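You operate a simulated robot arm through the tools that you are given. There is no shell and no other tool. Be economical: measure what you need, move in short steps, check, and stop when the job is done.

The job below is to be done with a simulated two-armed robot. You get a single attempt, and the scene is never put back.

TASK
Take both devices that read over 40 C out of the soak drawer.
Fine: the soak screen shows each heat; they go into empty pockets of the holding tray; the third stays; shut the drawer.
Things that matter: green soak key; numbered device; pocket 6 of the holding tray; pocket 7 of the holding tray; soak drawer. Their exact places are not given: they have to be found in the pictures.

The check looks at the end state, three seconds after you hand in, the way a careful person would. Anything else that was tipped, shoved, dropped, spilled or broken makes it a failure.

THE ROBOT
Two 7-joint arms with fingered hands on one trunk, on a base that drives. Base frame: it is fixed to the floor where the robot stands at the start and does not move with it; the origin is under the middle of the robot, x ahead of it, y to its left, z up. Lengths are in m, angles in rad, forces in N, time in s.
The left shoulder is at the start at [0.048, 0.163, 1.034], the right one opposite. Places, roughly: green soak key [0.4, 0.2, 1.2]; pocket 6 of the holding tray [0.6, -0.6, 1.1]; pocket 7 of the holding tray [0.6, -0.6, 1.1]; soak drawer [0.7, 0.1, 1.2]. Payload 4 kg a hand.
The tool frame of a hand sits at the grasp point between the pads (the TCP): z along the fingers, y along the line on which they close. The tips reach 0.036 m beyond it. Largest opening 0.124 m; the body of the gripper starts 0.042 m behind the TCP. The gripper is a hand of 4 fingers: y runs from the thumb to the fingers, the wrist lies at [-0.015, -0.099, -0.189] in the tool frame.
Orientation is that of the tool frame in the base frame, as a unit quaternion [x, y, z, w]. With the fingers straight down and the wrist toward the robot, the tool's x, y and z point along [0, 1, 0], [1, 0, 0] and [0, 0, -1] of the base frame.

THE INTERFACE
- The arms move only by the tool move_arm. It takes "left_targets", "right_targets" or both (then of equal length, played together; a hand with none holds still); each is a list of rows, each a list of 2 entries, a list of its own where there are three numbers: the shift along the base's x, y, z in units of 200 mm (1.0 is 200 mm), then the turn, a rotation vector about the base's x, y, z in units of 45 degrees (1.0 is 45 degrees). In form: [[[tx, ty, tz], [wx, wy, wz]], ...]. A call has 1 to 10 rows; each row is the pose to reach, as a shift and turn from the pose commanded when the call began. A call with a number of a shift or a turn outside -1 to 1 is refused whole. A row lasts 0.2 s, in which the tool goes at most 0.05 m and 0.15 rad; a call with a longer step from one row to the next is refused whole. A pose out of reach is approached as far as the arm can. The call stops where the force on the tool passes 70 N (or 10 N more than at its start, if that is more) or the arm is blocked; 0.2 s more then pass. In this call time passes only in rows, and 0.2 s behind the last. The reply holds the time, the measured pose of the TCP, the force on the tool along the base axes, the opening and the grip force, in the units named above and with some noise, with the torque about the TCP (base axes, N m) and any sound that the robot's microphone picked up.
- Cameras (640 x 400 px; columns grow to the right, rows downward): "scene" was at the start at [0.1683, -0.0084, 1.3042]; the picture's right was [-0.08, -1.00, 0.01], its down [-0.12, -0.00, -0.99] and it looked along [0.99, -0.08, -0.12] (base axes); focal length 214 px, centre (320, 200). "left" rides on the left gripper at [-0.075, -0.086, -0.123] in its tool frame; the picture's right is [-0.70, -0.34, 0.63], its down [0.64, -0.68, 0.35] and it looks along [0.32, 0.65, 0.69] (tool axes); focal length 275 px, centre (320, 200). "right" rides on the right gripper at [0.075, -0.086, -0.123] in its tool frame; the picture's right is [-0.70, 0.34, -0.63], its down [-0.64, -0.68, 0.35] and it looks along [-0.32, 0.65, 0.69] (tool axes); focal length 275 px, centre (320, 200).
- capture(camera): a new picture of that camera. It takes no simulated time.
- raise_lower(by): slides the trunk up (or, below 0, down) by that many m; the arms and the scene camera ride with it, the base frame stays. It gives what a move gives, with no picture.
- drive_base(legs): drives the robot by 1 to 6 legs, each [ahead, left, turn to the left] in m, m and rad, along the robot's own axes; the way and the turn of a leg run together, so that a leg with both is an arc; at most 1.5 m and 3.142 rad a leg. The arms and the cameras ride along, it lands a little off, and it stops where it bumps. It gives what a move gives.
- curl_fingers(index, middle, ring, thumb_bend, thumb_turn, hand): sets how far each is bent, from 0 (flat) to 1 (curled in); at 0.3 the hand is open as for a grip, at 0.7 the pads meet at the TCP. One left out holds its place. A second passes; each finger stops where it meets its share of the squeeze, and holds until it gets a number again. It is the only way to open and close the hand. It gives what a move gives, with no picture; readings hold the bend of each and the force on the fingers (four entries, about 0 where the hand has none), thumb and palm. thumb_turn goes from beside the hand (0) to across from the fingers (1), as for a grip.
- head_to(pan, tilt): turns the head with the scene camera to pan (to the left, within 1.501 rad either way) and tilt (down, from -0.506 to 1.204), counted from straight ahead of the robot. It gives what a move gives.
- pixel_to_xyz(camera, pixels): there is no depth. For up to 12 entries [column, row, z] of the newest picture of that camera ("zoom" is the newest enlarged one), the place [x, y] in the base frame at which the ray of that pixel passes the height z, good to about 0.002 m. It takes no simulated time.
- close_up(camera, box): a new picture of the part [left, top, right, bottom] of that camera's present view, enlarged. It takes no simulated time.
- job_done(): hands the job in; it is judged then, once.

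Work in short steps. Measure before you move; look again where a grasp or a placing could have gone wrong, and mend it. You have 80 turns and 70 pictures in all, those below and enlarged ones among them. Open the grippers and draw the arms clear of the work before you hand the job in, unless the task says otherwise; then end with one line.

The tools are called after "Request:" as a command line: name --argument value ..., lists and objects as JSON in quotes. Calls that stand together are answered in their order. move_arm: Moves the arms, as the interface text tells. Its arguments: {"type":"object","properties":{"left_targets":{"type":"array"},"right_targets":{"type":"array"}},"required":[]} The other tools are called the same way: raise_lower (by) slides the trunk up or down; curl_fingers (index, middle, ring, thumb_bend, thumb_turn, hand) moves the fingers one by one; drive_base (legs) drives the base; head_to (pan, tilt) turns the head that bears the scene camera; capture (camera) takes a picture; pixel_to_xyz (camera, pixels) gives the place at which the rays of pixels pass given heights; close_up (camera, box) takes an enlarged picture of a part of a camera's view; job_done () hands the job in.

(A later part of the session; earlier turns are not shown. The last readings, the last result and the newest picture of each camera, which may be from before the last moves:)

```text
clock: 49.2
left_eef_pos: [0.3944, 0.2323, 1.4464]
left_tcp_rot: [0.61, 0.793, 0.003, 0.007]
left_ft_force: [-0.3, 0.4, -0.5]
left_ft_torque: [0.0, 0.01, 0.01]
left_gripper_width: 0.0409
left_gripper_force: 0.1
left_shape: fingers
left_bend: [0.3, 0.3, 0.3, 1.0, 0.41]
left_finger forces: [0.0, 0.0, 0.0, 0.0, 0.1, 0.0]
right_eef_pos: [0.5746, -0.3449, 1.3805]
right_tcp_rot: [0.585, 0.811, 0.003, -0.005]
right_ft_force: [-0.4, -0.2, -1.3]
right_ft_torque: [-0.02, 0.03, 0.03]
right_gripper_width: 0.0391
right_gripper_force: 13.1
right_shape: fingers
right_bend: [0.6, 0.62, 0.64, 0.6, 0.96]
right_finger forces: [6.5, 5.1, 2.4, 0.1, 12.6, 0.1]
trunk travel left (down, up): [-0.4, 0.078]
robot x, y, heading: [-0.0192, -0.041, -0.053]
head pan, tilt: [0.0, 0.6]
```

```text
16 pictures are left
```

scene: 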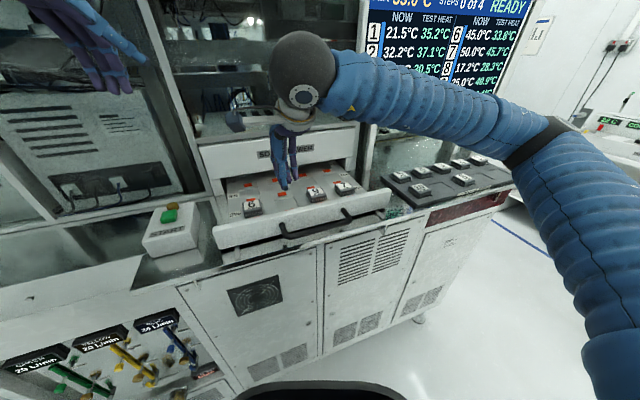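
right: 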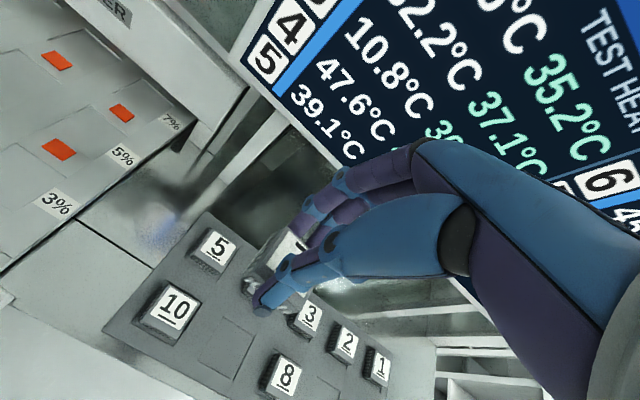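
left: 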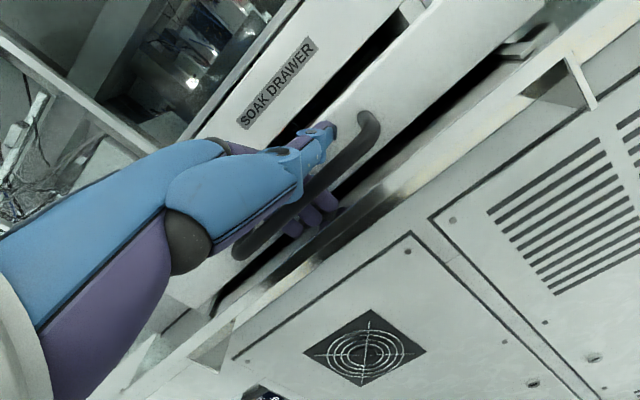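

I turn the head toward the tray and enlarge that view to triangulate pockets 7 and 6.

Request:
head_to --pan -0.6 --tilt 0.6

Request:
close_up --camera "scene" --box '[200, 80, 480, 255]'

Request:
pixel_to_xyz --camera "right" --pixels '[[214, 245, 1.168], [174, 306, 1.168], [307, 314, 1.168], [344, 341, 1.168], [378, 366, 1.168], [286, 374, 1.168], [214, 245, 1.18], [174, 306, 1.18], [344, 341, 1.18], [286, 374, 1.18], [378, 366, 1.18], [223, 348, 1.155]]'

```text
clock: 50.2
left_eef_pos: [0.3943, 0.2341, 1.4463]
left_tcp_rot: [0.61, 0.792, 0.003, 0.006]
left_ft_force: [-0.5, -1.4, -0.4]
left_ft_torque: [-0.03, -0.03, -0.01]
left_gripper_width: 0.0406
left_gripper_force: 0.1
left_shape: fingers
left_bend: [0.3, 0.3, 0.3, 1.0, 0.41]
left_finger forces: [0.0, 0.1, 0.0, 0.1, 0.0, 0.1]
right_eef_pos: [0.5747, -0.3466, 1.3808]
right_tcp_rot: [0.584, 0.812, 0.003, -0.006]
right_ft_force: [-0.8, -0.3, -0.8]
right_ft_torque: [-0.01, -0.01, -0.01]
right_gripper_width: 0.039
right_gripper_force: 13.4
right_shape: fingers
right_bend: [0.6, 0.62, 0.64, 0.6, 0.96]
right_finger forces: [6.5, 5.1, 2.4, 0.0, 12.6, 0.0]
trunk travel left (down, up): [-0.4, 0.078]
robot x, y, heading: [-0.0178, -0.0376, -0.052]
head pan, tilt: [-0.6, 0.6]
```

```text
2.29 times, centred on (340, 168) of scene
```

zoom: 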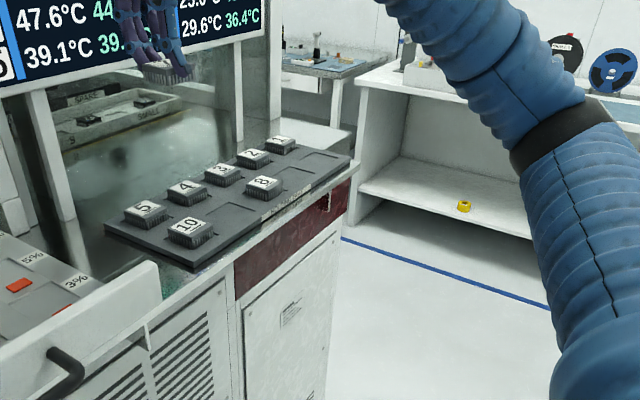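

```text
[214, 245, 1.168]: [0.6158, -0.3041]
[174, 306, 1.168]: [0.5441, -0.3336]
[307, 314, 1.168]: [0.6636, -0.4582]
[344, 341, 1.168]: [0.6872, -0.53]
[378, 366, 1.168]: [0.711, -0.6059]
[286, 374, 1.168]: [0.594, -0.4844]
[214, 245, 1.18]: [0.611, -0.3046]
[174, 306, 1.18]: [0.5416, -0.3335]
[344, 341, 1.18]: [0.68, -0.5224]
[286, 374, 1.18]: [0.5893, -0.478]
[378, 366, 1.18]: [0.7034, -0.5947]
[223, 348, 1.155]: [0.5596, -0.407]
```

Scene-view centres: 5 (146,209), 10 (190,226), 8 (264,184), 2 (253,156), 1 (281,142). I intersect with the right view.

Request:
pixel_to_xyz --camera "zoom" --pixels '[[146, 209, 1.168], [190, 226, 1.168], [264, 184, 1.168], [253, 156, 1.168], [281, 142, 1.168], [146, 209, 1.18], [190, 226, 1.18], [264, 184, 1.18], [253, 156, 1.18], [281, 142, 1.18]]'

```text
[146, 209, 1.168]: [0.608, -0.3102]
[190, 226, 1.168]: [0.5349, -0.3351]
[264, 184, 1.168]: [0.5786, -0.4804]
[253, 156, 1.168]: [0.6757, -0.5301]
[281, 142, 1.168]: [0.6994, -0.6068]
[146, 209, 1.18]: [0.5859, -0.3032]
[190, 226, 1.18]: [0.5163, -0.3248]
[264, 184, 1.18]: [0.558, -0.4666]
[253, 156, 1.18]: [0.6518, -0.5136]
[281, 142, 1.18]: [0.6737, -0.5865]
```

Tops ≈1.162; fitted grid gives pocket 7 ≈(0.617,-0.5625) and pocket 6 ≈(0.640,-0.6395). I move above pocket 7 and refine with the right camera.

Request:
move_arm --right_targets '[[[0.04, -0.18, 0], [0, 0, 0]], [[0.08, -0.38, 0], [0, 0, 0]], [[0.12, -0.58, 0], [0, 0, 0]], [[0.16, -0.78, 0], [0, 0, 0]], [[0.2, -0.97, -0.05], [0, 0, 0]], [[0.21, -1.0, -0.2], [0, 0, 0]], [[0.21, -1.0, -0.2], [0, 0, 0]]]'

Request:
move_arm --right_targets '[[[0.0, -0.08, -0.1], [0, 0, -0.02]], [[0.0, -0.08, -0.25], [0, 0, -0.02]], [[0.0, -0.08, -0.4], [0, 0, -0.02]], [[0.0, -0.08, -0.4], [0, 0, -0.02]]]'

Request:
capture --camera "right"

```text
clock: 51.8
left_eef_pos: [0.3945, 0.2321, 1.4456]
left_tcp_rot: [0.61, 0.793, 0.003, 0.007]
left_ft_force: [0.7, 0.2, 0.0]
left_ft_torque: [0.02, 0.02, -0.02]
left_gripper_width: 0.0409
left_gripper_force: 0.1
left_shape: fingers
left_bend: [0.3, 0.3, 0.3, 1.0, 0.41]
left_finger forces: [0.0, 0.0, 0.0, 0.1, 0.0, 0.0]
right_eef_pos: [0.6143, -0.5435, 1.3425]
right_tcp_rot: [0.585, 0.811, 0.003, -0.005]
right_ft_force: [-0.8, 0.7, -0.4]
right_ft_torque: [0.0, 0.02, 0.0]
right_gripper_width: 0.0393
right_gripper_force: 13.6
right_shape: fingers
right_bend: [0.6, 0.62, 0.64, 0.6, 0.96]
right_finger forces: [6.5, 5.1, 2.3, 0.0, 12.6, 0.0]
trunk travel left (down, up): [-0.4, 0.078]
robot x, y, heading: [-0.0122, -0.0424, -0.05]
head pan, tilt: [-0.6, 0.6]
```

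```text
clock: 52.8
left_eef_pos: [0.394, 0.2327, 1.446]
left_tcp_rot: [0.609, 0.793, 0.002, 0.007]
left_ft_force: [-1.1, 0.5, 0.2]
left_ft_torque: [0.02, -0.03, 0.05]
left_gripper_width: 0.041
left_gripper_force: 0.1
left_shape: fingers
left_bend: [0.3, 0.3, 0.3, 1.0, 0.41]
left_finger forces: [0.1, 0.0, 0.0, 0.1, 0.1, 0.0]
right_eef_pos: [0.617, -0.5612, 1.2615]
right_tcp_rot: [0.592, 0.806, 0.002, -0.005]
right_ft_force: [0.2, 0.8, -0.2]
right_ft_torque: [0.0, -0.01, 0.01]
right_gripper_width: 0.039
right_gripper_force: 13.8
right_shape: fingers
right_bend: [0.6, 0.62, 0.64, 0.6, 0.96]
right_finger forces: [6.6, 5.1, 2.5, 0.0, 12.5, 0.0]
trunk travel left (down, up): [-0.4, 0.078]
robot x, y, heading: [-0.0146, -0.0391, -0.056]
head pan, tilt: [-0.6, 0.6]
```

```text
14 pictures are left
```

right: 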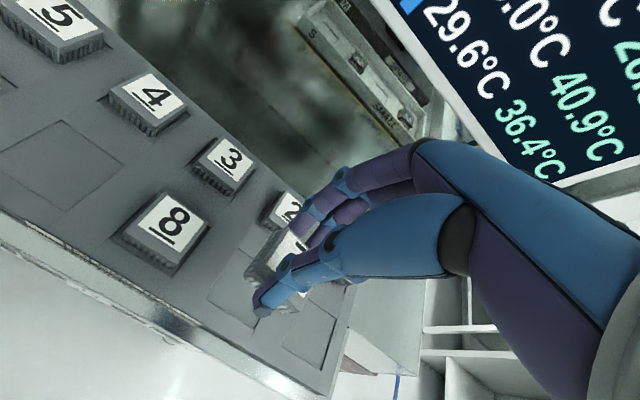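

Pocket 7's outline shows left corner (208,296) and front corner (262,336); pocket 6's around (284,349),(322,369). I compute them with 8 (166,226), 3 (225,165), 4 (148,100).

Request:
pixel_to_xyz --camera "right" --pixels '[[166, 226, 1.165], [225, 165, 1.165], [148, 100, 1.165], [208, 296, 1.152], [262, 336, 1.152], [284, 349, 1.152], [322, 369, 1.152], [70, 122, 1.152], [126, 179, 1.152], [5, 152, 1.152], [60, 213, 1.152]]'

Request:
close_up --camera "right" --box '[180, 200, 380, 400]'

```text
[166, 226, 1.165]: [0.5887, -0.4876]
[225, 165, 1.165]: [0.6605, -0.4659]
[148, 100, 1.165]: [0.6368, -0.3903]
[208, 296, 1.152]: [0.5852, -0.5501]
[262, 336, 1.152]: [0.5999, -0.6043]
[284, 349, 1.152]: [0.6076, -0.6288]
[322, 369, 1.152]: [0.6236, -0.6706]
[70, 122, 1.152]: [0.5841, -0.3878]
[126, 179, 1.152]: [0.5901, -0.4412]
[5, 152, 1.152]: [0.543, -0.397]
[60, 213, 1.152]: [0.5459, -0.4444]
```

```text
2.00 times, centred on (280, 300) of right
```

zoom: 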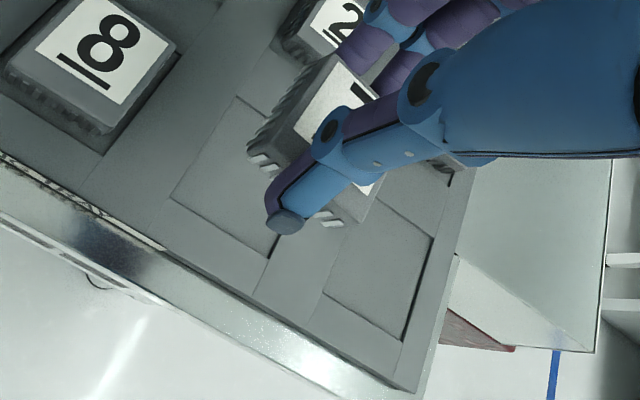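

I read pocket corners from the enlargement: pocket 7 LF (170,200), RF (268,258), LB (235,95); pocket 6 LF (325,292), RF (402,340), RB (435,237), and evaluate at the tray face height.

Request:
pixel_to_xyz --camera "zoom" --pixels '[[170, 200, 1.157], [268, 258, 1.157], [235, 95, 1.157], [325, 292, 1.157], [402, 340, 1.157], [435, 237, 1.157], [170, 200, 1.15], [268, 258, 1.15], [235, 95, 1.15], [105, 155, 1.157], [180, 52, 1.157]]'

```text
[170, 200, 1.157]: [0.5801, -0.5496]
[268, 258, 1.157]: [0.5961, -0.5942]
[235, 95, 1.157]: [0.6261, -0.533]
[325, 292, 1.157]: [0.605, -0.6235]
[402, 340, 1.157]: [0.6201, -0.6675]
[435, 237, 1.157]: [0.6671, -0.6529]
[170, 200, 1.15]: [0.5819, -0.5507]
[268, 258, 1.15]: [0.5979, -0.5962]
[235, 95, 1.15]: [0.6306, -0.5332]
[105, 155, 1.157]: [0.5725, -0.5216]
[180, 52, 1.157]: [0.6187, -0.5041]
```

Pocket 7 centre ≈(0.6115,-0.5635). I shift by (-5.5,-2.5) mm and lower to about 1.22, then verify the reading.

Request:
move_arm --right_targets '[[[-0.015, -0.006, -0.07], [0, 0, 0]], [[-0.028, -0.012, -0.15], [0, 0, 0]], [[-0.028, -0.012, -0.21], [0, 0, 0]], [[-0.028, -0.012, -0.21], [0, 0, 0]], [[-0.028, -0.012, -0.21], [0, 0, 0]]]'

Request:
close_up --camera "right" --box '[160, 190, 360, 390]'

```text
clock: 54.0
left_eef_pos: [0.394, 0.2322, 1.4449]
left_tcp_rot: [0.609, 0.793, 0.003, 0.007]
left_ft_force: [-0.3, -0.6, 0.1]
left_ft_torque: [0.01, -0.03, 0.04]
left_gripper_width: 0.0407
left_gripper_force: 0.1
left_shape: fingers
left_bend: [0.3, 0.3, 0.3, 1.0, 0.41]
left_finger forces: [0.1, 0.1, 0.0, 0.0, 0.0, 0.0]
right_eef_pos: [0.6092, -0.5632, 1.2194]
right_tcp_rot: [0.591, 0.807, 0.003, -0.005]
right_ft_force: [0.3, 0.3, 0.1]
right_ft_torque: [0.01, 0.01, 0.02]
right_gripper_width: 0.039
right_gripper_force: 13.3
right_shape: fingers
right_bend: [0.6, 0.62, 0.64, 0.6, 0.96]
right_finger forces: [6.6, 5.1, 2.5, 0.0, 12.5, 0.0]
trunk travel left (down, up): [-0.4, 0.078]
robot x, y, heading: [-0.0168, -0.0408, -0.051]
head pan, tilt: [-0.6, 0.6]
```

```text
2.00 times, centred on (260, 290) of right
```

zoom: 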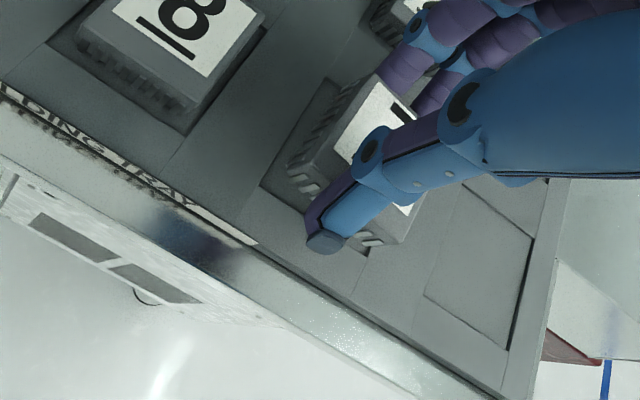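

Pocket 7 corners now at (260,185) LF, (335,78) LB; pocket 6 LF (425,296), RF (507,348), RB (537,240).

Request:
pixel_to_xyz --camera "zoom" --pixels '[[260, 185, 1.157], [335, 78, 1.157], [365, 250, 1.157], [425, 296, 1.157], [507, 348, 1.157], [537, 240, 1.157], [186, 135, 1.157], [266, 28, 1.157]]'

```text
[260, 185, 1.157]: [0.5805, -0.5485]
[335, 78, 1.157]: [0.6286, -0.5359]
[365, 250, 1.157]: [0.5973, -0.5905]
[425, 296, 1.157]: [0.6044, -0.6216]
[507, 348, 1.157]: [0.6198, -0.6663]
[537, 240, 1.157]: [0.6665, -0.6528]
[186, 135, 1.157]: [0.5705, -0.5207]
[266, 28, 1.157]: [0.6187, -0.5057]
```

Consistent: pocket 7 centre (0.6118,-0.5639). I correct 2.5 mm and lower to about 1.202.

Request:
move_arm --right_targets '[[[0.012, -0.006, -0.03], [0, 0, 0]], [[0.012, -0.006, -0.06], [0, 0, 0]], [[0.012, -0.006, -0.085], [0, 0, 0]], [[0.012, -0.006, -0.085], [0, 0, 0]]]'

```text
clock: 55.0
left_eef_pos: [0.393, 0.2331, 1.4452]
left_tcp_rot: [0.609, 0.793, 0.003, 0.006]
left_ft_force: [-0.2, -0.4, -0.8]
left_ft_torque: [0.0, 0.01, -0.01]
left_gripper_width: 0.0406
left_gripper_force: 0.1
left_shape: fingers
left_bend: [0.3, 0.3, 0.3, 1.0, 0.41]
left_finger forces: [0.0, 0.1, 0.0, 0.0, 0.1, 0.0]
right_eef_pos: [0.6152, -0.5636, 1.2016]
right_tcp_rot: [0.591, 0.806, 0.003, -0.005]
right_ft_force: [0.6, 0.8, -1.1]
right_ft_torque: [0.02, -0.03, 0.01]
right_gripper_width: 0.0391
right_gripper_force: 12.6
right_shape: fingers
right_bend: [0.6, 0.62, 0.64, 0.6, 0.96]
right_finger forces: [6.6, 5.0, 2.5, 0.1, 12.5, 0.0]
trunk travel left (down, up): [-0.4, 0.078]
robot x, y, heading: [-0.0177, -0.0386, -0.054]
head pan, tilt: [-0.6, 0.6]
```

No contact yet; x reads 3 mm high, so I take back 2 mm and lower 5 mm.

Request:
move_arm --right_targets '[[[-0.01, 0, -0.012], [0, 0, 0]], [[-0.01, 0, -0.025], [0, 0, 0]], [[-0.01, 0, -0.025], [0, 0, 0]]]'

```text
clock: 55.8
left_eef_pos: [0.3953, 0.2321, 1.446]
left_tcp_rot: [0.609, 0.793, 0.002, 0.006]
left_ft_force: [-0.5, -0.3, 0.7]
left_ft_torque: [0.01, 0.01, -0.01]
left_gripper_width: 0.0409
left_gripper_force: 0.1
left_shape: fingers
left_bend: [0.3, 0.3, 0.3, 1.0, 0.41]
left_finger forces: [0.0, 0.1, 0.0, 0.1, 0.0, 0.1]
right_eef_pos: [0.6109, -0.5628, 1.1959]
right_tcp_rot: [0.591, 0.806, 0.004, -0.004]
right_ft_force: [0.5, -0.5, 5.0]
right_ft_torque: [-0.04, 0.05, 0.02]
right_gripper_width: 0.039
right_gripper_force: 15.5
right_shape: fingers
right_bend: [0.6, 0.62, 0.64, 0.6, 0.96]
right_finger forces: [6.8, 5.4, 3.4, 0.0, 15.2, 0.0]
trunk travel left (down, up): [-0.4, 0.078]
robot x, y, heading: [-0.0191, -0.0402, -0.056]
head pan, tilt: [-0.6, 0.6]
```

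A 5 N contact at the height expected for seated (1.196). I check visually before releasing.

Request:
close_up --camera "right" --box '[160, 170, 380, 370]'

```text
2.00 times, centred on (270, 270) of right
```

zoom: 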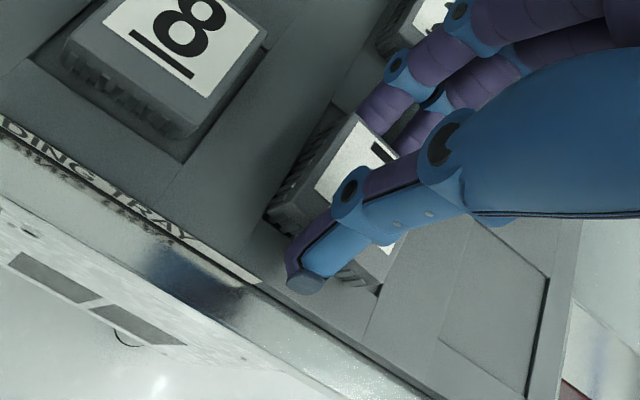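

7 looks seated within pocket 7. I open the fingers slightly and lift straight up.

Request:
curl_fingers --hand "right" --index 0.5 --middle 0.5 --ring 0.5 --thumb_bend 0.5

Request:
move_arm --right_targets '[[[0, 0, 0.05], [0, 0, 0]], [[0, 0, 0.15], [0, 0, 0]], [[0, 0, 0.3], [0, 0, 0]], [[0, 0, 0.5], [0, 0, 0]], [[0, 0, 0.7], [0, 0, 0]], [[0, 0, 0.9], [0, 0, 0]]]'

Request:
capture --camera "right"

```text
clock: 56.8
left_eef_pos: [0.3949, 0.2326, 1.448]
left_tcp_rot: [0.609, 0.793, 0.002, 0.007]
left_ft_force: [0.0, 0.2, 0.3]
left_ft_torque: [-0.02, -0.03, -0.03]
left_gripper_width: 0.041
left_gripper_force: 0.0
left_shape: fingers
left_bend: [0.3, 0.3, 0.3, 1.0, 0.41]
left_finger forces: [0.0, 0.0, 0.0, 0.0, 0.0, 0.0]
right_eef_pos: [0.6119, -0.5645, 1.1971]
right_tcp_rot: [0.592, 0.806, 0.002, -0.006]
right_ft_force: [-0.8, 0.1, 0.1]
right_ft_torque: [0.03, 0.02, 0.0]
right_gripper_width: 0.0616
right_gripper_force: 0.1
right_shape: fingers
right_bend: [0.5, 0.5, 0.5, 0.5, 0.97]
right_finger forces: [0.1, 0.1, 0.0, 0.1, 0.0, 0.1]
trunk travel left (down, up): [-0.4, 0.078]
robot x, y, heading: [-0.0184, -0.0408, -0.057]
head pan, tilt: [-0.6, 0.6]
```

```text
clock: 58.2
left_eef_pos: [0.3943, 0.233, 1.4456]
left_tcp_rot: [0.609, 0.793, 0.003, 0.006]
left_ft_force: [-0.9, -0.2, -0.3]
left_ft_torque: [0.0, 0.0, -0.01]
left_gripper_width: 0.0409
left_gripper_force: 0.1
left_shape: fingers
left_bend: [0.3, 0.3, 0.3, 1.0, 0.41]
left_finger forces: [0.0, 0.1, 0.0, 0.1, 0.0, 0.1]
right_eef_pos: [0.6126, -0.5576, 1.3806]
right_tcp_rot: [0.591, 0.806, 0.003, -0.006]
right_ft_force: [-0.2, 0.1, 0.5]
right_ft_torque: [-0.02, -0.01, 0.01]
right_gripper_width: 0.0623
right_gripper_force: 0.0
right_shape: fingers
right_bend: [0.5, 0.5, 0.5, 0.5, 0.97]
right_finger forces: [0.0, 0.0, 0.0, 0.1, 0.1, 0.1]
trunk travel left (down, up): [-0.4, 0.078]
robot x, y, heading: [-0.0183, -0.0404, -0.052]
head pan, tilt: [-0.6, 0.6]
```

```text
10 pictures are left
```

right: 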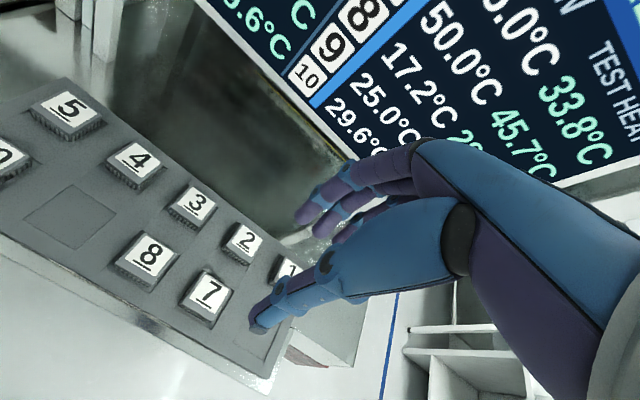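

7 sits properly. I bring the right hand back over to device 6 in stages, moving the left hand further aside on the way.

Request:
move_arm --right_targets '[[[-0.055, 0.2, 0], [0, 0, 0]], [[-0.11, 0.4, 0], [0, 0, 0]], [[-0.165, 0.6, 0], [0, 0, 0]], [[-0.22, 0.8, 0], [0, 0, 0]], [[-0.275, 1.0, 0], [0, 0, 0]]]' --left_targets '[[[0, 0.1, 0], [0, 0, 0]], [[0, 0.2, 0], [0, 0, 0]], [[0, 0.3, 0], [0, 0, 0]], [[0, 0.4, 0], [0, 0, 0]], [[0, 0.5, 0], [0, 0, 0]]]'

Request:
move_arm --right_targets '[[[-0.055, 0.2, 0], [0, 0, 0]], [[-0.11, 0.4, 0], [0, 0, 0]], [[-0.165, 0.6, 0], [0, 0, 0]], [[-0.22, 0.8, 0], [0, 0, 0]], [[-0.275, 1.0, 0], [0, 0, 0]]]'

Request:
move_arm --right_targets '[[[-0.055, 0.2, 0], [0, 0, 0]], [[-0.11, 0.4, 0], [0, 0, 0]], [[-0.165, 0.6, -0.1], [0, 0, 0]], [[-0.22, 0.8, -0.2], [0, 0, 0]], [[-0.275, 1.0, -0.3], [0, 0, 0]], [[-0.275, 1.0, -0.4], [0, 0, 0]], [[-0.275, 1.0, -0.4], [0, 0, 0]]]'

Request:
capture --camera "right"

```text
clock: 59.4
left_eef_pos: [0.3945, 0.3331, 1.4436]
left_tcp_rot: [0.61, 0.793, 0.002, 0.006]
left_ft_force: [-0.1, 0.3, -0.2]
left_ft_torque: [-0.04, -0.01, 0.01]
left_gripper_width: 0.041
left_gripper_force: 0.1
left_shape: fingers
left_bend: [0.3, 0.3, 0.3, 1.0, 0.41]
left_finger forces: [0.0, 0.0, 0.1, 0.0, 0.0, 0.1]
right_eef_pos: [0.5532, -0.3619, 1.3798]
right_tcp_rot: [0.592, 0.806, 0.004, -0.005]
right_ft_force: [-0.3, 0.3, 0.8]
right_ft_torque: [-0.01, 0.01, 0.0]
right_gripper_width: 0.0618
right_gripper_force: 0.1
right_shape: fingers
right_bend: [0.5, 0.5, 0.5, 0.5, 0.97]
right_finger forces: [0.0, 0.1, 0.0, 0.0, 0.1, 0.0]
trunk travel left (down, up): [-0.4, 0.078]
robot x, y, heading: [-0.0142, -0.0381, -0.054]
head pan, tilt: [-0.6, 0.6]
```

```text
clock: 60.6
left_eef_pos: [0.3947, 0.3331, 1.4439]
left_tcp_rot: [0.609, 0.793, 0.002, 0.006]
left_ft_force: [0.1, 1.5, 0.3]
left_ft_torque: [0.01, 0.02, 0.02]
left_gripper_width: 0.0407
left_gripper_force: 0.1
left_shape: fingers
left_bend: [0.3, 0.3, 0.3, 1.0, 0.41]
left_finger forces: [0.0, 0.1, 0.1, 0.0, 0.0, 0.0]
right_eef_pos: [0.4995, -0.1639, 1.3769]
right_tcp_rot: [0.591, 0.807, 0.003, -0.006]
right_ft_force: [0.2, 0.6, -0.7]
right_ft_torque: [-0.02, -0.03, 0.0]
right_gripper_width: 0.0619
right_gripper_force: 0.0
right_shape: fingers
right_bend: [0.5, 0.5, 0.5, 0.5, 0.97]
right_finger forces: [0.1, 0.1, 0.0, 0.1, 0.0, 0.1]
trunk travel left (down, up): [-0.4, 0.078]
robot x, y, heading: [-0.0196, -0.0352, -0.05]
head pan, tilt: [-0.6, 0.6]
```

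```text
clock: 62.2
left_eef_pos: [0.3941, 0.3332, 1.4441]
left_tcp_rot: [0.608, 0.794, 0.002, 0.006]
left_ft_force: [0.3, 0.0, -0.2]
left_ft_torque: [0.03, 0.0, 0.0]
left_gripper_width: 0.0409
left_gripper_force: 0.0
left_shape: fingers
left_bend: [0.3, 0.3, 0.3, 1.0, 0.41]
left_finger forces: [0.0, 0.1, 0.1, 0.0, 0.0, 0.1]
right_eef_pos: [0.4447, 0.0391, 1.2968]
right_tcp_rot: [0.592, 0.806, 0.002, -0.007]
right_ft_force: [-0.8, 0.8, 0.2]
right_ft_torque: [-0.01, 0.0, 0.0]
right_gripper_width: 0.0616
right_gripper_force: 0.1
right_shape: fingers
right_bend: [0.5, 0.5, 0.5, 0.5, 0.97]
right_finger forces: [0.1, 0.1, 0.0, 0.1, 0.0, 0.1]
trunk travel left (down, up): [-0.4, 0.078]
robot x, y, heading: [-0.015, -0.0406, -0.051]
head pan, tilt: [-0.6, 0.6]
```

```text
9 pictures are left
```

right: 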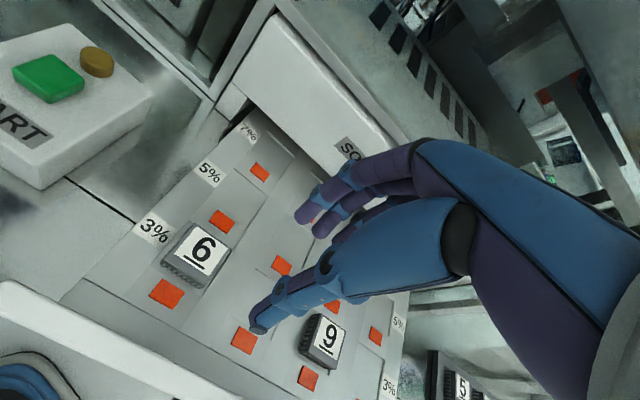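

6's top centre is at about (199,250); I compute its place.

Request:
pixel_to_xyz --camera "right" --pixels '[[199, 250, 1.168], [199, 250, 1.175], [325, 338, 1.168]]'

```text
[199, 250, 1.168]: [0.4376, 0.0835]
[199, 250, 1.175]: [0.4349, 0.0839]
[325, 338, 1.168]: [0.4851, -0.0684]
```

6 at (0.438,0.0837). I move above it and lower to z≈1.201.

Request:
move_arm --right_targets '[[[-0.015, 0.1, 0], [0, 0, 0]], [[-0.034, 0.223, -0.05], [0, 0, 0]], [[-0.034, 0.223, -0.2], [0, 0, 0]], [[-0.034, 0.223, -0.28], [0, 0, 0]], [[-0.034, 0.223, -0.28], [0, 0, 0]]]'

Request:
capture --camera "right"

```text
clock: 63.4
left_eef_pos: [0.3928, 0.332, 1.4452]
left_tcp_rot: [0.608, 0.794, 0.002, 0.007]
left_ft_force: [0.3, -0.2, -0.5]
left_ft_torque: [-0.02, -0.02, -0.01]
left_gripper_width: 0.0408
left_gripper_force: 0.0
left_shape: fingers
left_bend: [0.3, 0.3, 0.3, 1.0, 0.41]
left_finger forces: [0.0, 0.0, 0.1, 0.1, 0.0, 0.0]
right_eef_pos: [0.4404, 0.0821, 1.2412]
right_tcp_rot: [0.591, 0.806, 0.003, -0.006]
right_ft_force: [-0.7, 0.4, 0.7]
right_ft_torque: [0.01, -0.01, -0.02]
right_gripper_width: 0.062
right_gripper_force: 0.1
right_shape: fingers
right_bend: [0.5, 0.5, 0.5, 0.5, 0.97]
right_finger forces: [0.0, 0.0, 0.1, 0.0, 0.0, 0.0]
trunk travel left (down, up): [-0.4, 0.078]
robot x, y, heading: [-0.0193, -0.0409, -0.054]
head pan, tilt: [-0.6, 0.6]
```

```text
8 pictures are left
```

right: 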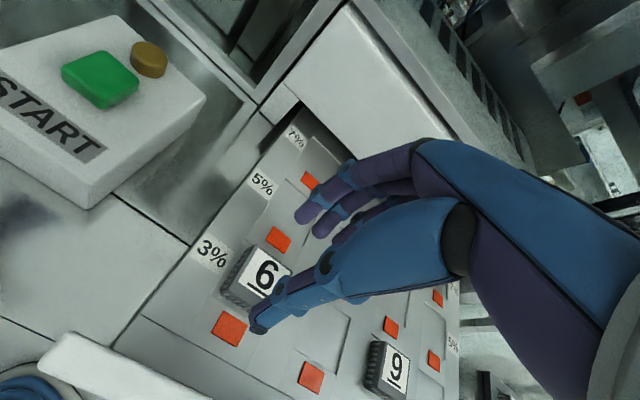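

View matches the earlier grasp approach. I check 6's ray once more and lower to 1.201.

Request:
pixel_to_xyz --camera "right" --pixels '[[266, 273, 1.168]]'

Request:
move_arm --right_targets '[[[-0.006, 0.008, -0.08], [0, 0, 0]], [[-0.01, 0.008, -0.15], [0, 0, 0]], [[-0.01, 0.008, -0.195], [0, 0, 0]], [[-0.01, 0.008, -0.195], [0, 0, 0]]]'

```text
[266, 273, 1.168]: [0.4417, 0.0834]
```

```text
clock: 64.4
left_eef_pos: [0.3947, 0.3313, 1.4442]
left_tcp_rot: [0.609, 0.793, 0.003, 0.007]
left_ft_force: [-0.1, -0.6, 0.5]
left_ft_torque: [0.02, -0.01, -0.01]
left_gripper_width: 0.0411
left_gripper_force: 0.0
left_shape: fingers
left_bend: [0.3, 0.3, 0.3, 1.0, 0.41]
left_finger forces: [0.1, 0.0, 0.0, 0.1, 0.1, 0.0]
right_eef_pos: [0.4387, 0.0839, 1.2007]
right_tcp_rot: [0.591, 0.807, 0.003, -0.005]
right_ft_force: [-0.7, -0.2, -0.5]
right_ft_torque: [-0.01, 0.0, -0.01]
right_gripper_width: 0.0619
right_gripper_force: 0.1
right_shape: fingers
right_bend: [0.5, 0.5, 0.5, 0.5, 0.97]
right_finger forces: [0.0, 0.0, 0.1, 0.0, 0.0, 0.1]
trunk travel left (down, up): [-0.4, 0.078]
robot x, y, heading: [-0.0171, -0.0378, -0.053]
head pan, tilt: [-0.6, 0.6]
```

No contact and well placed; I close on 6 and lift.

Request:
curl_fingers --hand "right" --index 0.66 --middle 0.66 --ring 0.66 --thumb_bend 0.66

Request:
move_arm --right_targets '[[[0, 0, 0.05], [0, 0, 0]], [[0, 0, 0.12], [0, 0, 0]], [[0, 0, 0.25], [0, 0, 0]], [[0, 0, 0.45], [0, 0, 0]], [[0, 0, 0.65], [0, 0, 0]], [[0, 0, 0.85], [0, 0, 0]], [[0, 0, 0.9], [0, 0, 0]]]'

```text
clock: 65.4
left_eef_pos: [0.3937, 0.3313, 1.4446]
left_tcp_rot: [0.61, 0.793, 0.004, 0.007]
left_ft_force: [0.0, 0.0, -0.1]
left_ft_torque: [0.03, -0.01, -0.02]
left_gripper_width: 0.0406
left_gripper_force: 0.1
left_shape: fingers
left_bend: [0.3, 0.3, 0.3, 1.0, 0.41]
left_finger forces: [0.1, 0.0, 0.0, 0.0, 0.0, 0.0]
right_eef_pos: [0.4386, 0.0832, 1.2002]
right_tcp_rot: [0.591, 0.807, 0.003, -0.006]
right_ft_force: [0.3, -0.1, -0.5]
right_ft_torque: [0.02, 0.02, -0.02]
right_gripper_width: 0.0389
right_gripper_force: 13.6
right_shape: fingers
right_bend: [0.6, 0.62, 0.63, 0.6, 0.96]
right_finger forces: [6.6, 5.2, 2.9, 0.0, 13.6, 0.1]
trunk travel left (down, up): [-0.4, 0.078]
robot x, y, heading: [-0.0167, -0.0418, -0.052]
head pan, tilt: [-0.6, 0.6]
```

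```text
clock: 67.0
left_eef_pos: [0.3953, 0.3333, 1.4439]
left_tcp_rot: [0.609, 0.793, 0.003, 0.006]
left_ft_force: [0.2, 0.4, 0.5]
left_ft_torque: [0.0, 0.01, -0.01]
left_gripper_width: 0.0411
left_gripper_force: 0.1
left_shape: fingers
left_bend: [0.3, 0.3, 0.3, 1.0, 0.41]
left_finger forces: [0.0, 0.0, 0.0, 0.1, 0.1, 0.0]
right_eef_pos: [0.4367, 0.0803, 1.3804]
right_tcp_rot: [0.591, 0.807, 0.004, -0.006]
right_ft_force: [0.2, 0.6, -0.8]
right_ft_torque: [0.03, 0.01, 0.0]
right_gripper_width: 0.0392
right_gripper_force: 13.3
right_shape: fingers
right_bend: [0.6, 0.62, 0.63, 0.6, 0.96]
right_finger forces: [6.4, 5.0, 2.9, 0.0, 13.1, 0.0]
trunk travel left (down, up): [-0.4, 0.078]
robot x, y, heading: [-0.0148, -0.041, -0.051]
head pan, tilt: [-0.6, 0.6]
```

6 is held (0.039 m, 13 N). I carry it along to above pocket 6 (≈(0.6355,-0.637)) in stages.

Request:
move_arm --right_targets '[[[0.055, -0.2, 0], [0, 0, 0]], [[0.11, -0.4, 0], [0, 0, 0]], [[0.165, -0.6, 0], [0, 0, 0]], [[0.22, -0.8, 0], [0, 0, 0]], [[0.275, -1.0, 0], [0, 0, 0]]]'

Request:
move_arm --right_targets '[[[0.055, -0.2, 0], [0, 0, 0]], [[0.11, -0.4, 0], [0, 0, 0]], [[0.165, -0.6, 0], [0, 0, 0]], [[0.22, -0.8, 0], [0, 0, 0]], [[0.275, -1.0, 0], [0, 0, 0]]]'

Request:
move_arm --right_targets '[[[0.055, -0.2, 0], [0, 0, 0]], [[0.11, -0.4, 0], [0, 0, 0]], [[0.165, -0.6, 0], [0, 0, 0]], [[0.22, -0.8, 0], [0, 0, 0]], [[0.275, -1.0, 0], [0, 0, 0]]]'

Request:
move_arm --right_targets '[[[0.06, -0.2, 0], [0, 0, 0]], [[0.12, -0.4, 0], [0, 0, 0]], [[0.17, -0.58, 0], [0, 0, 0]], [[0.17, -0.58, -0.2], [0, 0, 0]], [[0.17, -0.58, -0.4], [0, 0, 0]], [[0.17, -0.58, -0.6], [0, 0, 0]], [[0.17, -0.58, -0.6], [0, 0, 0]]]'

Request:
capture --camera "right"

```text
clock: 68.2
left_eef_pos: [0.3952, 0.3303, 1.4442]
left_tcp_rot: [0.608, 0.794, 0.004, 0.006]
left_ft_force: [-0.8, 0.0, 0.2]
left_ft_torque: [-0.02, 0.03, 0.01]
left_gripper_width: 0.041
left_gripper_force: 0.1
left_shape: fingers
left_bend: [0.3, 0.3, 0.3, 1.0, 0.41]
left_finger forces: [0.0, 0.0, 0.0, 0.1, 0.0, 0.1]
right_eef_pos: [0.4937, -0.1154, 1.3824]
right_tcp_rot: [0.59, 0.807, 0.003, -0.007]
right_ft_force: [-0.3, 0.1, -0.2]
right_ft_torque: [0.0, 0.01, 0.0]
right_gripper_width: 0.039
right_gripper_force: 14.1
right_shape: fingers
right_bend: [0.6, 0.62, 0.63, 0.6, 0.95]
right_finger forces: [6.4, 4.9, 2.9, 0.1, 13.0, 0.0]
trunk travel left (down, up): [-0.4, 0.078]
robot x, y, heading: [-0.0177, -0.0414, -0.051]
head pan, tilt: [-0.6, 0.6]
```

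```text
clock: 69.4
left_eef_pos: [0.3936, 0.3308, 1.4462]
left_tcp_rot: [0.608, 0.794, 0.003, 0.007]
left_ft_force: [0.1, 0.6, 0.5]
left_ft_torque: [0.01, -0.01, 0.0]
left_gripper_width: 0.0407
left_gripper_force: 0.1
left_shape: fingers
left_bend: [0.3, 0.3, 0.3, 1.0, 0.41]
left_finger forces: [0.1, 0.0, 0.0, 0.0, 0.1, 0.1]
right_eef_pos: [0.545, -0.319, 1.3821]
right_tcp_rot: [0.591, 0.807, 0.002, -0.005]
right_ft_force: [-0.2, 0.2, -1.3]
right_ft_torque: [-0.01, -0.02, -0.01]
right_gripper_width: 0.0386
right_gripper_force: 13.9
right_shape: fingers
right_bend: [0.6, 0.62, 0.63, 0.6, 0.95]
right_finger forces: [6.4, 5.0, 2.9, 0.0, 13.0, 0.1]
trunk travel left (down, up): [-0.4, 0.078]
robot x, y, heading: [-0.0172, -0.0401, -0.05]
head pan, tilt: [-0.6, 0.6]
```

```text
clock: 70.6
left_eef_pos: [0.395, 0.3303, 1.4442]
left_tcp_rot: [0.609, 0.793, 0.003, 0.006]
left_ft_force: [0.1, 0.1, 0.5]
left_ft_torque: [-0.01, 0.03, -0.01]
left_gripper_width: 0.0408
left_gripper_force: 0.0
left_shape: fingers
left_bend: [0.3, 0.3, 0.3, 1.0, 0.41]
left_finger forces: [0.0, 0.0, 0.1, 0.0, 0.0, 0.1]
right_eef_pos: [0.6077, -0.5185, 1.3821]
right_tcp_rot: [0.591, 0.807, 0.003, -0.005]
right_ft_force: [0.7, -0.2, -0.4]
right_ft_torque: [0.04, -0.03, 0.01]
right_gripper_width: 0.0388
right_gripper_force: 13.2
right_shape: fingers
right_bend: [0.6, 0.62, 0.63, 0.6, 0.95]
right_finger forces: [6.4, 5.0, 3.0, 0.0, 13.0, 0.1]
trunk travel left (down, up): [-0.4, 0.078]
robot x, y, heading: [-0.0157, -0.0392, -0.055]
head pan, tilt: [-0.6, 0.6]
```

```text
clock: 72.2
left_eef_pos: [0.3971, 0.3348, 1.4424]
left_tcp_rot: [0.609, 0.793, 0.001, 0.007]
left_ft_force: [1.1, 1.1, -0.1]
left_ft_torque: [-0.04, 0.04, 0.03]
left_gripper_width: 0.041
left_gripper_force: 0.0
left_shape: fingers
left_bend: [0.3, 0.3, 0.3, 1.0, 0.41]
left_finger forces: [0.1, 0.0, 0.0, 0.0, 0.0, 0.0]
right_eef_pos: [0.6028, -0.6312, 1.2698]
right_tcp_rot: [0.619, 0.786, 0.01, -0.006]
right_ft_force: [0.4, 1.6, -0.5]
right_ft_torque: [-0.05, 0.03, 0.01]
right_gripper_width: 0.0387
right_gripper_force: 13.5
right_shape: fingers
right_bend: [0.61, 0.62, 0.63, 0.6, 0.95]
right_finger forces: [6.4, 5.0, 2.9, 0.1, 13.0, 0.1]
right hand out of reach, approached as far as the arm can: row 2, 3, 4, 5, 6, 7
trunk travel left (down, up): [-0.4, 0.078]
robot x, y, heading: [-0.0122, -0.0364, -0.056]
head pan, tilt: [-0.6, 0.6]
```

```text
7 pictures are left
```

right: 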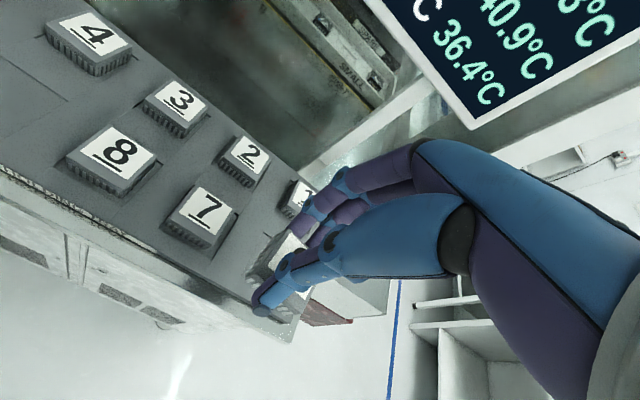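

Pocket 6 is ~3 cm beyond reach at this stance. I raise the hand a bit and drive the base 12 cm to the right (counter recedes there).

Request:
move_arm --right_targets '[[[0, 0.05, 0.2], [0, 0, 0]], [[-0.05, 0.1, 0.4], [0, 0, 0]], [[-0.05, 0.1, 0.4], [0, 0, 0]]]'

Request:
drive_base --legs '[[0, -0.12, 0]]'

```text
clock: 73.0
left_eef_pos: [0.3939, 0.33, 1.4447]
left_tcp_rot: [0.609, 0.793, 0.003, 0.006]
left_ft_force: [0.6, -1.5, -1.0]
left_ft_torque: [0.03, 0.05, -0.01]
left_gripper_width: 0.0409
left_gripper_force: 0.1
left_shape: fingers
left_bend: [0.3, 0.3, 0.3, 1.0, 0.41]
left_finger forces: [0.0, 0.0, 0.0, 0.1, 0.1, 0.0]
right_eef_pos: [0.5875, -0.6173, 1.3472]
right_tcp_rot: [0.619, 0.785, 0.012, -0.006]
right_ft_force: [0.3, -0.7, -0.5]
right_ft_torque: [-0.02, 0.02, 0.05]
right_gripper_width: 0.0384
right_gripper_force: 13.3
right_shape: fingers
right_bend: [0.61, 0.62, 0.63, 0.6, 0.95]
right_finger forces: [6.5, 4.9, 2.9, 0.0, 12.8, 0.0]
trunk travel left (down, up): [-0.4, 0.078]
robot x, y, heading: [-0.0195, -0.0395, -0.047]
head pan, tilt: [-0.6, 0.6]
```

```text
clock: 74.2
left_eef_pos: [0.3884, 0.21, 1.4442]
left_tcp_rot: [0.608, 0.794, 0.002, 0.006]
left_ft_force: [0.4, -0.8, -0.3]
left_ft_torque: [0.01, 0.03, -0.02]
left_gripper_width: 0.0409
left_gripper_force: 0.1
left_shape: fingers
left_bend: [0.3, 0.3, 0.3, 1.0, 0.41]
left_finger forces: [0.0, 0.0, 0.0, 0.1, 0.0, 0.1]
right_eef_pos: [0.5832, -0.7357, 1.3493]
right_tcp_rot: [0.618, 0.786, 0.012, -0.006]
right_ft_force: [-0.7, 0.3, -0.5]
right_ft_torque: [-0.01, 0.02, 0.0]
right_gripper_width: 0.0386
right_gripper_force: 13.6
right_shape: fingers
right_bend: [0.61, 0.62, 0.63, 0.6, 0.95]
right_finger forces: [6.6, 4.9, 2.7, 0.0, 12.8, 0.0]
trunk travel left (down, up): [-0.4, 0.078]
robot x, y, heading: [-0.025, -0.1651, -0.051]
head pan, tilt: [-0.6, 0.6]
```

Now I return over pocket 6 with yaw restored, lowering to about 1.262, and look.

Request:
move_arm --right_targets '[[[0.06, 0.12, 0], [-0.005, 0.003, 0.02]], [[0.12, 0.25, 0], [-0.01, 0.007, 0.04]], [[0.2, 0.38, 0], [-0.015, 0.01, 0.06]], [[0.26, 0.49, -0.1], [-0.018, 0.014, 0.085]], [[0.26, 0.49, -0.28], [-0.018, 0.014, 0.085]], [[0.26, 0.49, -0.44], [-0.018, 0.014, 0.085]], [[0.26, 0.49, -0.44], [-0.018, 0.014, 0.085]]]'

Request:
close_up --camera "right" --box '[120, 160, 380, 400]'

```text
clock: 75.8
left_eef_pos: [0.3872, 0.2105, 1.4452]
left_tcp_rot: [0.608, 0.794, 0.003, 0.006]
left_ft_force: [0.1, 0.3, 0.1]
left_ft_torque: [0.03, -0.01, 0.03]
left_gripper_width: 0.0412
left_gripper_force: 0.0
left_shape: fingers
left_bend: [0.3, 0.3, 0.3, 1.0, 0.41]
left_finger forces: [0.1, 0.0, 0.0, 0.0, 0.1, 0.0]
right_eef_pos: [0.6335, -0.6379, 1.259]
right_tcp_rot: [0.592, 0.806, 0.003, -0.006]
right_ft_force: [1.0, 0.1, -1.0]
right_ft_torque: [-0.01, -0.02, 0.01]
right_gripper_width: 0.0385
right_gripper_force: 12.9
right_shape: fingers
right_bend: [0.61, 0.62, 0.63, 0.6, 0.95]
right_finger forces: [6.4, 4.7, 2.7, 0.0, 12.6, 0.0]
trunk travel left (down, up): [-0.4, 0.078]
robot x, y, heading: [-0.0222, -0.162, -0.047]
head pan, tilt: [-0.6, 0.6]
```

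```text
1.67 times, centred on (250, 280) of right
```

zoom: 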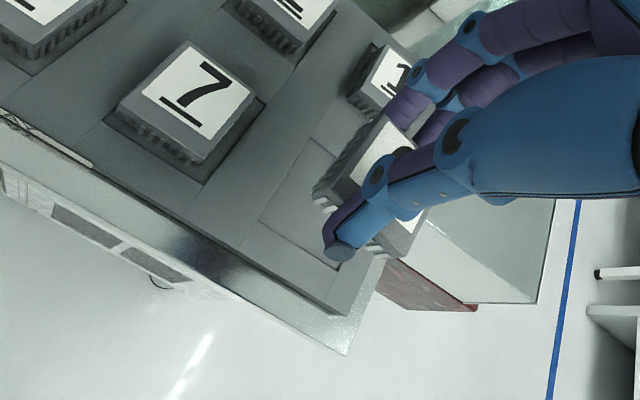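

Pocket 6 corners in this view: LF (260,220), RF (339,268), LB (312,140); computing its centre.

Request:
pixel_to_xyz --camera "zoom" --pixels '[[260, 220, 1.157], [339, 268, 1.157], [312, 140, 1.157], [203, 184, 1.157], [201, 90, 1.17]]'

```text
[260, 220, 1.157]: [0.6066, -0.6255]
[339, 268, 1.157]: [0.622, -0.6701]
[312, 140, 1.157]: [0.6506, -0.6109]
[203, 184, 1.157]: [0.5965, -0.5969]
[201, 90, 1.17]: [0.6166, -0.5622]
```

Centre ≈(0.637,-0.640). I shift (+3.5,-2) mm and lower to ~1.203.

Request:
move_arm --right_targets '[[[0.01, -0.005, -0.08], [0, 0, 0]], [[0.018, -0.01, -0.16], [0, 0, 0]], [[0.018, -0.01, -0.23], [0, 0, 0]], [[0.018, -0.01, -0.28], [0, 0, 0]], [[0.018, -0.01, -0.28], [0, 0, 0]], [[0.018, -0.01, -0.28], [0, 0, 0]]]'

Request:
close_up --camera "right" --box '[160, 170, 380, 370]'

```text
clock: 77.2
left_eef_pos: [0.3877, 0.2105, 1.444]
left_tcp_rot: [0.608, 0.794, 0.003, 0.006]
left_ft_force: [0.2, -0.1, -0.1]
left_ft_torque: [0.0, -0.01, 0.01]
left_gripper_width: 0.0409
left_gripper_force: 0.1
left_shape: fingers
left_bend: [0.3, 0.3, 0.3, 1.0, 0.41]
left_finger forces: [0.0, 0.1, 0.0, 0.0, 0.0, 0.1]
right_eef_pos: [0.6375, -0.64, 1.2052]
right_tcp_rot: [0.591, 0.807, 0.003, -0.007]
right_ft_force: [0.5, -0.3, -0.3]
right_ft_torque: [-0.02, -0.02, 0.02]
right_gripper_width: 0.0386
right_gripper_force: 13.8
right_shape: fingers
right_bend: [0.61, 0.62, 0.63, 0.6, 0.95]
right_finger forces: [6.4, 4.9, 2.7, 0.0, 12.7, 0.0]
trunk travel left (down, up): [-0.4, 0.078]
robot x, y, heading: [-0.0197, -0.1601, -0.051]
head pan, tilt: [-0.6, 0.6]
```

```text
2.00 times, centred on (270, 270) of right
```

zoom: 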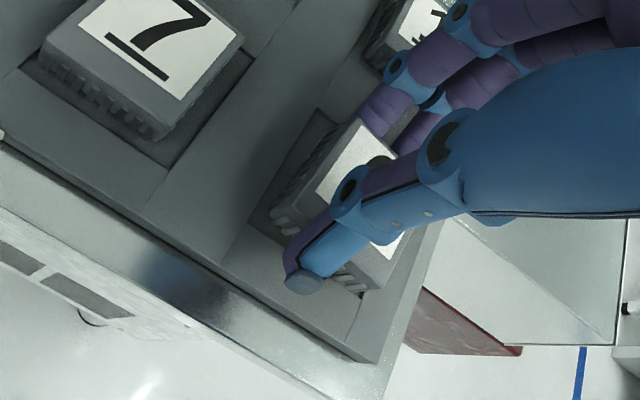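

Looks aligned; I check the corners numerically, LF (250,222), RF (358,300), LB (320,108).

Request:
pixel_to_xyz --camera "zoom" --pixels '[[250, 222, 1.157], [358, 300, 1.157], [320, 108, 1.157]]'

```text
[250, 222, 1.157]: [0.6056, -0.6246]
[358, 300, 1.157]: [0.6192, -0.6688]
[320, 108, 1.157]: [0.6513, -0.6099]
```

Centre (0.636,-0.6396) against TCP (0.6375,-0.640): within 1.5 mm. I lower to contact at ~1.196.

Request:
move_arm --right_targets '[[[-0.005, 0, -0.02], [0, 0, 0]], [[-0.005, 0, -0.04], [0, 0, 0]], [[-0.005, 0, -0.047], [0, 0, 0]], [[-0.005, 0, -0.047], [0, 0, 0]]]'

```text
clock: 78.2
left_eef_pos: [0.3879, 0.2097, 1.4437]
left_tcp_rot: [0.608, 0.794, 0.002, 0.006]
left_ft_force: [-0.2, -0.4, 0.8]
left_ft_torque: [0.04, 0.01, 0.0]
left_gripper_width: 0.0407
left_gripper_force: 0.0
left_shape: fingers
left_bend: [0.3, 0.3, 0.3, 1.0, 0.41]
left_finger forces: [0.0, 0.0, 0.1, 0.0, 0.1, 0.0]
right_eef_pos: [0.6371, -0.6408, 1.1967]
right_tcp_rot: [0.591, 0.806, 0.003, -0.007]
right_ft_force: [-0.3, -1.8, 6.9]
right_ft_torque: [-0.06, 0.15, 0.04]
right_gripper_width: 0.0388
right_gripper_force: 16.1
right_shape: fingers
right_bend: [0.61, 0.62, 0.63, 0.6, 0.95]
right_finger forces: [6.4, 4.9, 3.5, 0.1, 16.7, 0.0]
trunk travel left (down, up): [-0.4, 0.078]
robot x, y, heading: [-0.0233, -0.1661, -0.053]
head pan, tilt: [-0.6, 0.6]
```

Contact 7 N at the same seated height as before. I release and lift, then look.

Request:
curl_fingers --hand "right" --index 0.5 --middle 0.5 --ring 0.5 --thumb_bend 0.5

Request:
move_arm --right_targets '[[[0, 0, 0.05], [0, 0, 0]], [[0, 0, 0.15], [0, 0, 0]], [[0, 0, 0.3], [0, 0, 0]], [[0, 0, 0.5], [0, 0, 0]], [[0, 0.05, 0.7], [0, 0, 0]], [[0, 0.25, 0.8], [0, 0, 0]], [[0, 0.45, 0.8], [0, 0, 0]]]'

Request:
capture --camera "right"

```text
clock: 79.2
left_eef_pos: [0.3878, 0.2101, 1.4442]
left_tcp_rot: [0.609, 0.794, 0.003, 0.007]
left_ft_force: [0.8, 0.2, 0.7]
left_ft_torque: [-0.02, 0.04, 0.02]
left_gripper_width: 0.0411
left_gripper_force: 0.0
left_shape: fingers
left_bend: [0.3, 0.3, 0.3, 1.0, 0.41]
left_finger forces: [0.0, 0.1, 0.0, 0.0, 0.0, 0.1]
right_eef_pos: [0.6369, -0.6401, 1.197]
right_tcp_rot: [0.591, 0.807, 0.003, -0.007]
right_ft_force: [-0.8, 0.1, 1.4]
right_ft_torque: [0.02, -0.04, 0.02]
right_gripper_width: 0.0623
right_gripper_force: 0.0
right_shape: fingers
right_bend: [0.5, 0.5, 0.5, 0.5, 0.97]
right_finger forces: [0.0, 0.0, 0.0, 0.1, 0.0, 0.0]
trunk travel left (down, up): [-0.4, 0.078]
robot x, y, heading: [-0.0239, -0.1636, -0.054]
head pan, tilt: [-0.6, 0.6]
```

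```text
clock: 80.8
left_eef_pos: [0.3887, 0.2103, 1.4437]
left_tcp_rot: [0.609, 0.793, 0.002, 0.006]
left_ft_force: [0.1, 0.1, 0.0]
left_ft_torque: [0.03, -0.02, 0.02]
left_gripper_width: 0.0409
left_gripper_force: 0.1
left_shape: fingers
left_bend: [0.3, 0.3, 0.3, 1.0, 0.41]
left_finger forces: [0.1, 0.1, 0.0, 0.0, 0.1, 0.0]
right_eef_pos: [0.6367, -0.5516, 1.3558]
right_tcp_rot: [0.592, 0.806, 0.002, -0.006]
right_ft_force: [0.2, -0.4, 0.6]
right_ft_torque: [-0.01, 0.01, 0.03]
right_gripper_width: 0.062
right_gripper_force: 0.0
right_shape: fingers
right_bend: [0.5, 0.5, 0.5, 0.5, 0.97]
right_finger forces: [0.0, 0.0, 0.1, 0.0, 0.1, 0.0]
trunk travel left (down, up): [-0.4, 0.078]
robot x, y, heading: [-0.0239, -0.1581, -0.053]
head pan, tilt: [-0.6, 0.6]
```

```text
4 pictures are left
```

right: 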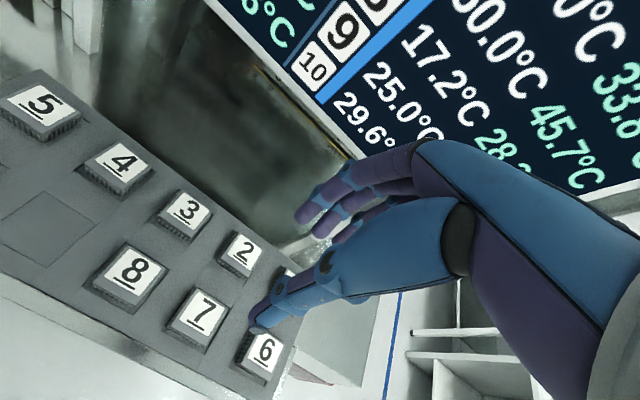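

Both devices sit in their pockets. Now to shut the drawer with the left hand: I first retract the right hand and drive the base back left to its former place.

Request:
move_arm --right_targets '[[[-0.15, 0, 0.1], [0, 0, 0]], [[-0.3, 0, 0.25], [0, 0, 0]], [[-0.45, 0, 0.4], [0, 0, 0]], [[-0.6, 0, 0.5], [0, 0, 0]]]'

Request:
drive_base --legs '[[0, 0.13, 0.05]]'

```text
clock: 81.8
left_eef_pos: [0.3864, 0.2105, 1.444]
left_tcp_rot: [0.608, 0.794, 0.002, 0.007]
left_ft_force: [0.9, 0.0, 0.3]
left_ft_torque: [0.01, 0.01, -0.03]
left_gripper_width: 0.0407
left_gripper_force: 0.1
left_shape: fingers
left_bend: [0.3, 0.3, 0.3, 1.0, 0.41]
left_finger forces: [0.1, 0.0, 0.0, 0.1, 0.0, 0.0]
right_eef_pos: [0.5165, -0.5488, 1.4558]
right_tcp_rot: [0.591, 0.806, 0.003, -0.007]
right_ft_force: [-0.5, -0.8, 0.5]
right_ft_torque: [-0.03, 0.0, 0.0]
right_gripper_width: 0.0619
right_gripper_force: 0.1
right_shape: fingers
right_bend: [0.5, 0.5, 0.5, 0.5, 0.97]
right_finger forces: [0.0, 0.0, 0.0, 0.1, 0.1, 0.0]
trunk travel left (down, up): [-0.4, 0.078]
robot x, y, heading: [-0.0247, -0.1615, -0.046]
head pan, tilt: [-0.6, 0.6]
```

```text
clock: 83.1
left_eef_pos: [0.3719, 0.3575, 1.4453]
left_tcp_rot: [0.589, 0.808, 0.003, 0.006]
left_ft_force: [0.0, -0.2, -0.3]
left_ft_torque: [-0.04, -0.03, 0.01]
left_gripper_width: 0.0408
left_gripper_force: 0.1
left_shape: fingers
left_bend: [0.3, 0.3, 0.3, 1.0, 0.41]
left_finger forces: [0.1, 0.0, 0.0, 0.0, 0.1, 0.1]
right_eef_pos: [0.5409, -0.3936, 1.4552]
right_tcp_rot: [0.571, 0.821, 0.003, -0.007]
right_ft_force: [-0.1, 0.3, -0.4]
right_ft_torque: [-0.01, 0.0, -0.01]
right_gripper_width: 0.0619
right_gripper_force: 0.0
right_shape: fingers
right_bend: [0.5, 0.5, 0.5, 0.5, 0.97]
right_finger forces: [0.0, 0.1, 0.0, 0.0, 0.0, 0.0]
trunk travel left (down, up): [-0.4, 0.078]
robot x, y, heading: [-0.0215, -0.035, -0.0]
head pan, tilt: [-0.6, 0.6]
```

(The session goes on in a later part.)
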